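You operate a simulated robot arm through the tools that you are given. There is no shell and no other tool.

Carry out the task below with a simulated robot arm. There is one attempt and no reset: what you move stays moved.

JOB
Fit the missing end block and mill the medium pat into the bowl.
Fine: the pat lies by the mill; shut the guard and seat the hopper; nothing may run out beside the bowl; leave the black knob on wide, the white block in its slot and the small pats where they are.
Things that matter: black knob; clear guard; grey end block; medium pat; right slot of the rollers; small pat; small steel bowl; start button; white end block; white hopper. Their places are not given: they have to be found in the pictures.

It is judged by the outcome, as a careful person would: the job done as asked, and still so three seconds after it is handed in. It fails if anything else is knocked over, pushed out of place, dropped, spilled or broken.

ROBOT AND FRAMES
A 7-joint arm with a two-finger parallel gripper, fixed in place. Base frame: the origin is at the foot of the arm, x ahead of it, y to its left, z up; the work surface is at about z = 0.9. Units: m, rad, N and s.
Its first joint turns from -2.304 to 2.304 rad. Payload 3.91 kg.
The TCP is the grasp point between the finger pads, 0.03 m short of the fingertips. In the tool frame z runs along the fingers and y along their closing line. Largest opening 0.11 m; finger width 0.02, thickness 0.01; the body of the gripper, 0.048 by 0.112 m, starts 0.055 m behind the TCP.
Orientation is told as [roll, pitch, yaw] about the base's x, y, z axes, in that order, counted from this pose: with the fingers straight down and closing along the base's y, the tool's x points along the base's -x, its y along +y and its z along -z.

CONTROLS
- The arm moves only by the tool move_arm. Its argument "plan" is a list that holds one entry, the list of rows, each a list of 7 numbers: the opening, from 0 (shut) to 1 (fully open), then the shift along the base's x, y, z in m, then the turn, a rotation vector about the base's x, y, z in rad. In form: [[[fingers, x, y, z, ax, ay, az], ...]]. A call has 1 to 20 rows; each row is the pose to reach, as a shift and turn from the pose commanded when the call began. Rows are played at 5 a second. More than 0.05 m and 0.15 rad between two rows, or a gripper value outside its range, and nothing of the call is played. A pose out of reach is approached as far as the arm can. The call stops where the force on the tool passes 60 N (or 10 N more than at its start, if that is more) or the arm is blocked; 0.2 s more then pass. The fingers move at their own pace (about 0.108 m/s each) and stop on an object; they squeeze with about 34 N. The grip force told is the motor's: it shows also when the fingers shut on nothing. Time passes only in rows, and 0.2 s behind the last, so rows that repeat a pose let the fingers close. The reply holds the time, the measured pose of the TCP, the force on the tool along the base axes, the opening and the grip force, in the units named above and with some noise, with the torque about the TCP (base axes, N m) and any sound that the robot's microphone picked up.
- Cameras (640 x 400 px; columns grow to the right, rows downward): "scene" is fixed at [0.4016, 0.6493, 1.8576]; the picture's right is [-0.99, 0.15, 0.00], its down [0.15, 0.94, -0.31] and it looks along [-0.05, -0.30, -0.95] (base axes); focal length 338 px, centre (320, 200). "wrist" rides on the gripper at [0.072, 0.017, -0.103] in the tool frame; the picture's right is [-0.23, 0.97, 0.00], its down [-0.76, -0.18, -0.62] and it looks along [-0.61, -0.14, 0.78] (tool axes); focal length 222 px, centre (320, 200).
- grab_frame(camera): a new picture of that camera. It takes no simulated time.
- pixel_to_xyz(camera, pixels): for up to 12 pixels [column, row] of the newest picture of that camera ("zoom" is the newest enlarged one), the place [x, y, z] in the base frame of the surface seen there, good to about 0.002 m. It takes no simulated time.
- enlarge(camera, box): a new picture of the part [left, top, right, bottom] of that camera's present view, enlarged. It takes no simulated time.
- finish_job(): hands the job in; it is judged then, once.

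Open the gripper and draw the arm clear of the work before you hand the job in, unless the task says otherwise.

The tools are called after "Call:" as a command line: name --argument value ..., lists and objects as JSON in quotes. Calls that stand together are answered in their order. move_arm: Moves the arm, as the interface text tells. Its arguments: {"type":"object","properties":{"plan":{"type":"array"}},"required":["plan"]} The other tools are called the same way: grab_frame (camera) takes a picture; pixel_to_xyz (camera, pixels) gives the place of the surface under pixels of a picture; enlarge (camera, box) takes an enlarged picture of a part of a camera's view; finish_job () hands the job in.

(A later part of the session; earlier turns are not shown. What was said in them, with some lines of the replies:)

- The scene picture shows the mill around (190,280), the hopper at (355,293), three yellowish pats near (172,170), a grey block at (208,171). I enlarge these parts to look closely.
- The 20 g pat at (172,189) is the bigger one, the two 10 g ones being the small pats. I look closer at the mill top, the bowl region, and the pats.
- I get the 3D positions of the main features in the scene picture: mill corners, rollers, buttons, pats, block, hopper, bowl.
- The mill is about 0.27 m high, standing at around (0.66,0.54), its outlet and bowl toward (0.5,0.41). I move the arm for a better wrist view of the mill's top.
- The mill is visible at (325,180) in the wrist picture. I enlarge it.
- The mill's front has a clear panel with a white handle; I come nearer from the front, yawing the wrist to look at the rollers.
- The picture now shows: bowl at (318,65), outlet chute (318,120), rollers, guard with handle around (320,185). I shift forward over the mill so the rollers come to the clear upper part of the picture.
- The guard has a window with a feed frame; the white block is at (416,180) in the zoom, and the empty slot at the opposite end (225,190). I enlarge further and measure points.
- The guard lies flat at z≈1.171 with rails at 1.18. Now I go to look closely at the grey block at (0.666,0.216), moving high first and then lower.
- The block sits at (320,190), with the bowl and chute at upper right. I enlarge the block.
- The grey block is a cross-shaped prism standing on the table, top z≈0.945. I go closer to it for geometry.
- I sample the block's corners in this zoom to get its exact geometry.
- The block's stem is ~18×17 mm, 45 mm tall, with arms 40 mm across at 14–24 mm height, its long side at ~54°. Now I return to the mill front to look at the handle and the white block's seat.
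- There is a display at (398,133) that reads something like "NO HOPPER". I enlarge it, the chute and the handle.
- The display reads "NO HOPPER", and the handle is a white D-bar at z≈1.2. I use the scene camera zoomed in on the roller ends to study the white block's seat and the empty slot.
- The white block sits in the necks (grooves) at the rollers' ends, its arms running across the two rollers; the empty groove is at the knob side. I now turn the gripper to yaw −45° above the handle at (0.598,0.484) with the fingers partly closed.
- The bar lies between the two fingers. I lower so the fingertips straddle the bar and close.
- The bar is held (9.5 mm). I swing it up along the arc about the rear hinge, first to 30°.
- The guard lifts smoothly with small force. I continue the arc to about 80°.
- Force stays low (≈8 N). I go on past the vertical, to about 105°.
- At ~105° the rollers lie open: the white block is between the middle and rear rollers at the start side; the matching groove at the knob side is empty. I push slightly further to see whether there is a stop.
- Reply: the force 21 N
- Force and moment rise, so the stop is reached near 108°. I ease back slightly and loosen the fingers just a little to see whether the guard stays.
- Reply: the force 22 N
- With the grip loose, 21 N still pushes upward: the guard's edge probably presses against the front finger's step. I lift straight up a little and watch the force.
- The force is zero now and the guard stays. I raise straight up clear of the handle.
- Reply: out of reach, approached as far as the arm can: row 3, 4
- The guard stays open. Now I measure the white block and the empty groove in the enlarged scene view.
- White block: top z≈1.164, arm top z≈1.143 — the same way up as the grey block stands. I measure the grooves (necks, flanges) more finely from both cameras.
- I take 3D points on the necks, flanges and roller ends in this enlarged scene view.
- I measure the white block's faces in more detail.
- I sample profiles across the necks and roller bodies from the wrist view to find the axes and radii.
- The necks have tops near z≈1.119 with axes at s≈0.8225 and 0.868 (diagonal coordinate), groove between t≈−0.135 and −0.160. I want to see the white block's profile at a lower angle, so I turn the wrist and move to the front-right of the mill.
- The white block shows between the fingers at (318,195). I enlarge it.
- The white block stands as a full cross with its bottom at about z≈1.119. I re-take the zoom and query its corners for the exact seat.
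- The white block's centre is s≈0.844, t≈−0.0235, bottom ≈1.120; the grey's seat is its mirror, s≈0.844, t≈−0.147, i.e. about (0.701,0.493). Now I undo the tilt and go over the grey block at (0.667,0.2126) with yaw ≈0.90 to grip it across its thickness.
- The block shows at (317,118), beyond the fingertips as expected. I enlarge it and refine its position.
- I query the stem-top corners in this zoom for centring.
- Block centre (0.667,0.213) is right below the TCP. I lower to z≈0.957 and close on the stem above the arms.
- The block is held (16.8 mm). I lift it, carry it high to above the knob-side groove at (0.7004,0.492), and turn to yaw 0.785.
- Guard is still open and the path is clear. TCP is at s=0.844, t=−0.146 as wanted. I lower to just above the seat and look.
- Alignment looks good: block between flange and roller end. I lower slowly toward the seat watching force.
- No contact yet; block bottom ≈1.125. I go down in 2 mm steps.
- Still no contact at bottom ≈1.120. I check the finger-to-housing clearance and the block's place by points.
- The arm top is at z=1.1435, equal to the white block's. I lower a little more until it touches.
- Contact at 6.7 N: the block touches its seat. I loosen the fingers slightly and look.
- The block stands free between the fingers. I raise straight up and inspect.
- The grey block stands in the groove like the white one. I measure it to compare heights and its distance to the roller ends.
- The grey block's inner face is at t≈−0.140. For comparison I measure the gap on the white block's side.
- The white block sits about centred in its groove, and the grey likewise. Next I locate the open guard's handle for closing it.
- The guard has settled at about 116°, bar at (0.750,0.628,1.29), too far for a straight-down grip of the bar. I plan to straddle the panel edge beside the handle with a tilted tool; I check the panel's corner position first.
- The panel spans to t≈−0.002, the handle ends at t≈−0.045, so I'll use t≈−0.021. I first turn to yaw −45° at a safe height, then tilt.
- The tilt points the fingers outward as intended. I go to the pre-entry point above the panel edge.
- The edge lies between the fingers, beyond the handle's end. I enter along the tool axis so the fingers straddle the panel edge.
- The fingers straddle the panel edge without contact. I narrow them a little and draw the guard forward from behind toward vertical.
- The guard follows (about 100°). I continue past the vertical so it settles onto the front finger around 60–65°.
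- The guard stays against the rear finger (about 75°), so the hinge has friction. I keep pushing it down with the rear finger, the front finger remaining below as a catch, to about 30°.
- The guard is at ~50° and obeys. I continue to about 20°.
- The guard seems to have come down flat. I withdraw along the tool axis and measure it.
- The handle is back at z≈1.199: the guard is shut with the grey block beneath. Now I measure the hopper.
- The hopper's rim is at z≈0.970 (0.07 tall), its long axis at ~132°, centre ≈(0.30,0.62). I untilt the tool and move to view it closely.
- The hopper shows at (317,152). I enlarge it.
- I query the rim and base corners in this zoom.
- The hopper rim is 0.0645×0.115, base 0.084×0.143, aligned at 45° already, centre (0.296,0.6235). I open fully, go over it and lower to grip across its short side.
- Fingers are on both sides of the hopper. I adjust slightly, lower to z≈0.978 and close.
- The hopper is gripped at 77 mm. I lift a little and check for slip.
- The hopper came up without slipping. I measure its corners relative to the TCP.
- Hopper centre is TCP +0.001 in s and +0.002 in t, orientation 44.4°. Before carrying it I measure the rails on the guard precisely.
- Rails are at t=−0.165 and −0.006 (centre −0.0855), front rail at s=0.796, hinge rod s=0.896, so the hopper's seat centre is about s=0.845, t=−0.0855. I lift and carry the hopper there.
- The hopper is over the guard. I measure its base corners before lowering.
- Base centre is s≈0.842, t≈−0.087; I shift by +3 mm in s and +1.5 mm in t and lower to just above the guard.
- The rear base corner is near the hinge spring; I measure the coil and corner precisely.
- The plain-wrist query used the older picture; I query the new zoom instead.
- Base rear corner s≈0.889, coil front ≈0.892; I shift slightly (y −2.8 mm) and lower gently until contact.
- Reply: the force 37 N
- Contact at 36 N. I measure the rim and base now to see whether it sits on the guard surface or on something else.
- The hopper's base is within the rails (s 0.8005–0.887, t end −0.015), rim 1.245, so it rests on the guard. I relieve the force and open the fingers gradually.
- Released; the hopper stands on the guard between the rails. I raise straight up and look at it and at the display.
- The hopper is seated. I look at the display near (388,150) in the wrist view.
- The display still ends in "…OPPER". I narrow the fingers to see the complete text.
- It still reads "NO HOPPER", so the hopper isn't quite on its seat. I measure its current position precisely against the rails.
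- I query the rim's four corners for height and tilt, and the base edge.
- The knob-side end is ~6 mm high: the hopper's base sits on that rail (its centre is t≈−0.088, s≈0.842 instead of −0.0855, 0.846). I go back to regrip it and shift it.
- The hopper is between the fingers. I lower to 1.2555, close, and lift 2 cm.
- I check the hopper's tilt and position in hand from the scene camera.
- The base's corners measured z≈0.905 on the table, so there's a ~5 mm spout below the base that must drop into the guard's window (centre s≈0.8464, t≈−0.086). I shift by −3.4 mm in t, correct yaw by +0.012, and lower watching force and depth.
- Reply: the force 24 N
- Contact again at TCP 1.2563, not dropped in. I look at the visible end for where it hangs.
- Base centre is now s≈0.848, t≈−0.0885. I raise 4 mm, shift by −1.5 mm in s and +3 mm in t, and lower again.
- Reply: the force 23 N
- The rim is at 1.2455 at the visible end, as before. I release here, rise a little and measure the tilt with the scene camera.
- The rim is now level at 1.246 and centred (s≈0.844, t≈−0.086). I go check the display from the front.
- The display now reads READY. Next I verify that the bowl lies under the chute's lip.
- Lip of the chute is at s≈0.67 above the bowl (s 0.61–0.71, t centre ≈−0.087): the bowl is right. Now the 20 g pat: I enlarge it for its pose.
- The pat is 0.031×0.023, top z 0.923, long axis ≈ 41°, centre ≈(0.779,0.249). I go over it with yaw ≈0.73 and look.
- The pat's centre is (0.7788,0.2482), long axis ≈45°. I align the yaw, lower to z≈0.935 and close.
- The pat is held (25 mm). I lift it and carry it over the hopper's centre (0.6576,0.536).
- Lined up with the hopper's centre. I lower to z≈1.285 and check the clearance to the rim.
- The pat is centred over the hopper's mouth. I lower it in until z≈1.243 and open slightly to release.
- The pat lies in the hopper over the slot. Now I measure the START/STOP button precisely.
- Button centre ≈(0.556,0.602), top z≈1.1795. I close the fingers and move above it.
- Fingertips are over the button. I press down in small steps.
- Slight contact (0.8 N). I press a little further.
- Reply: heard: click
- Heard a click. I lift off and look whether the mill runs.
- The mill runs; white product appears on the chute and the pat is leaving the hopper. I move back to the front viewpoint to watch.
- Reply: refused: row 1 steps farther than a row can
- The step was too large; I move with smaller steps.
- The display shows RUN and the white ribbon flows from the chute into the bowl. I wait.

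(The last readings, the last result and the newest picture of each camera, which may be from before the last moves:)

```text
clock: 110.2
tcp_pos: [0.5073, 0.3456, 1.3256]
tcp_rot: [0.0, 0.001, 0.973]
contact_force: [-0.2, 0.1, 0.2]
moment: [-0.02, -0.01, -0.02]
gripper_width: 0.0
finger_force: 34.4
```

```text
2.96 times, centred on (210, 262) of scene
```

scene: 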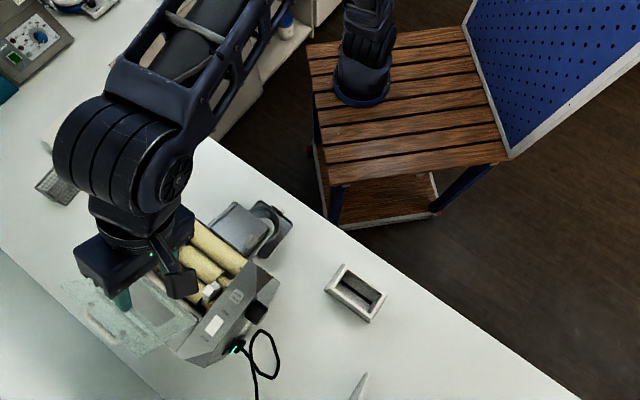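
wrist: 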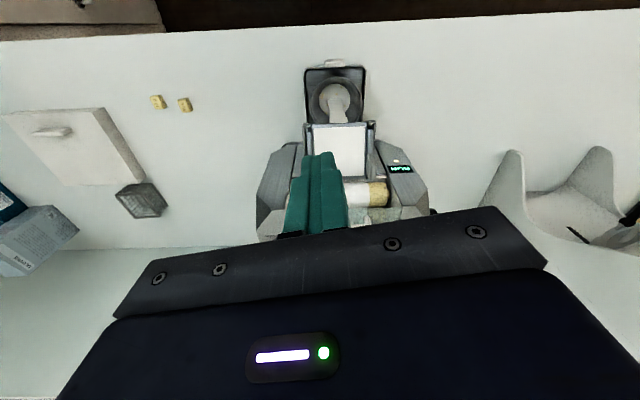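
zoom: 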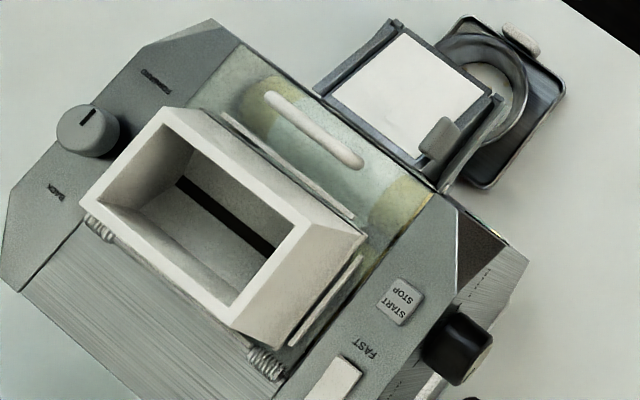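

The hopper is empty and the flow has ended; the display still says RUN. I wait a few more seconds to see if it ends by itself.

Call:
move_arm --plan '[[[0, 0, 0, 0, 0, 0, 0], [0, 0, 0, 0, 0, 0, 0], [0, 0, 0, 0, 0, 0, 0], [0, 0, 0, 0, 0, 0, 0], [0, 0, 0, 0, 0, 0, 0], [0, 0, 0, 0, 0, 0, 0], [0, 0, 0, 0, 0, 0, 0], [0, 0, 0, 0, 0, 0, 0], [0, 0, 0, 0, 0, 0, 0], [0, 0, 0, 0, 0, 0, 0], [0, 0, 0, 0, 0, 0, 0], [0, 0, 0, 0, 0, 0, 0], [0, 0, 0, 0, 0, 0, 0], [0, 0, 0, 0, 0, 0, 0], [0, 0, 0, 0, 0, 0, 0], [0, 0, 0, 0, 0, 0, 0], [0, 0, 0, 0, 0, 0, 0], [0, 0, 0, 0, 0, 0, 0], [0, 0, 0, 0, 0, 0, 0], [0, 0, 0, 0, 0, 0, 0]]]'

Call:
enlarge --camera "wrist" --box '[260, 50, 430, 190]'

Call:
grab_frame --camera "scene"

```text
clock: 114.4
tcp_pos: [0.5069, 0.3459, 1.3256]
tcp_rot: [-0.001, 0.001, 0.972]
contact_force: [0.6, 0.1, -0.3]
moment: [-0.01, -0.02, 0.01]
gripper_width: 0.0001
finger_force: 34.0
```

```text
2.86 times, centred on (345, 120) of wrist
```

zoom: 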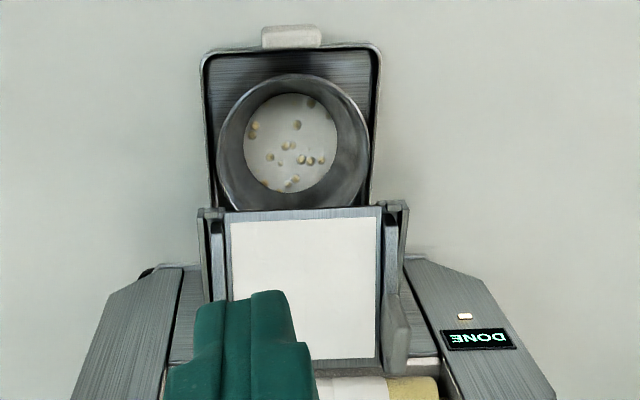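

```text
taken
```

scene: 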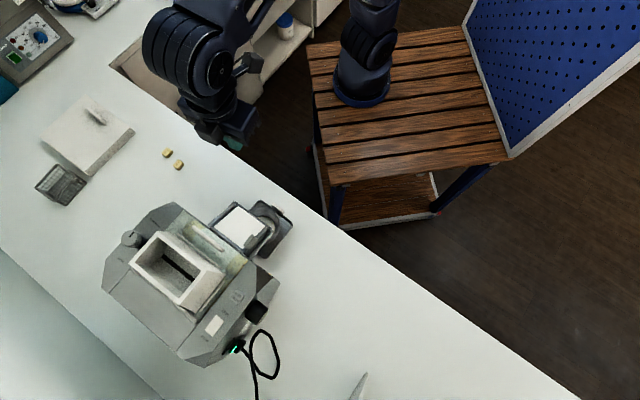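

The display reads DONE, everything is in the bowl, the small pats lie as before. I open the gripper and draw the arm clear.

Call:
move_arm --plan '[[[0.5, 0, 0, 0.04, 0, 0, 0], [1, -0.03, 0, 0.08, 0, 0, -0.1], [1, -0.06, 0.0, 0.11, 0, 0, -0.22], [1, -0.09, 0.0, 0.14, 0, 0, -0.35], [1, -0.12, 0.0, 0.17, 0, 0, -0.48], [1, -0.15, 0.0, 0.19, 0, 0, -0.6], [1, -0.15, 0.0, 0.19, 0, 0, -0.6]]]'

Call:
enlarge --camera "scene" --box '[100, 190, 300, 370]'

Call:
enlarge --camera "scene" --box '[225, 285, 285, 345]'

```text
clock: 116.0
tcp_pos: [0.3566, 0.3428, 1.5158]
tcp_rot: [0.0, 0.0, 0.372]
contact_force: [0.7, 0.0, 0.6]
moment: [0.0, -0.01, -0.01]
gripper_width: 0.1101
finger_force: 0.0
```

```text
2.22 times, centred on (200, 280) of scene
```

zoom: 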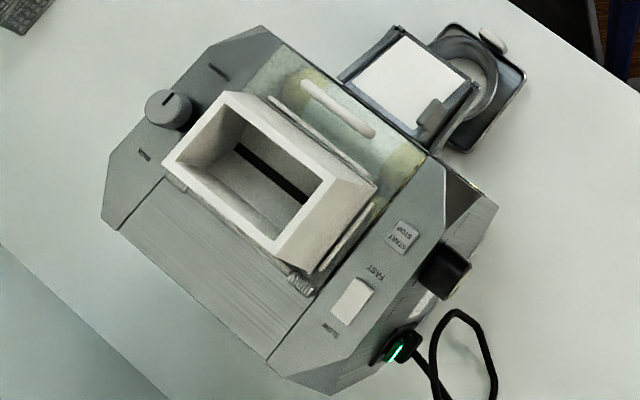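

```text
6.67 times, centred on (255, 315) of scene
```

zoom: 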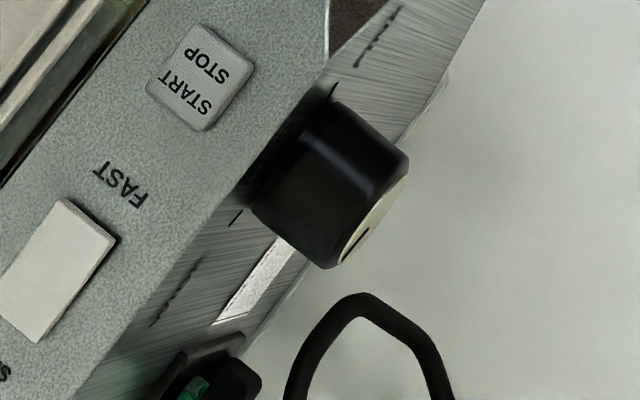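

The guard is shut, the hopper seated, and the block fitted. The mill has stopped at DONE with the milled pat in the bowl, the knob untouched and the arm clear. I hand the job in.

Call:
finish_job

```text
The job is handed in.
```

The job is done and handed in. The grey end block is in the right slot, and the medium (20 g) pat has been milled into the steel bowl. The mill stopped by itself and its display read DONE.

- **Guard and hopper:** I opened the guard to fit the block, then shut it. The hopper first landed on a guard rail and the display kept reading NO HOPPER. I reseated it level, and the display changed to READY.
- **Milling:** I pressed start once, and the ribbon ran off the chute into the bowl. I saw nothing beside the bowl. A white film of product remains on the chute plate.
- **Left alone:** I did not touch the black knob, the white end block or the two small (10 g) pats. The pats were still in place in the last pictures.

The gripper is open and the arm is clear of the work.
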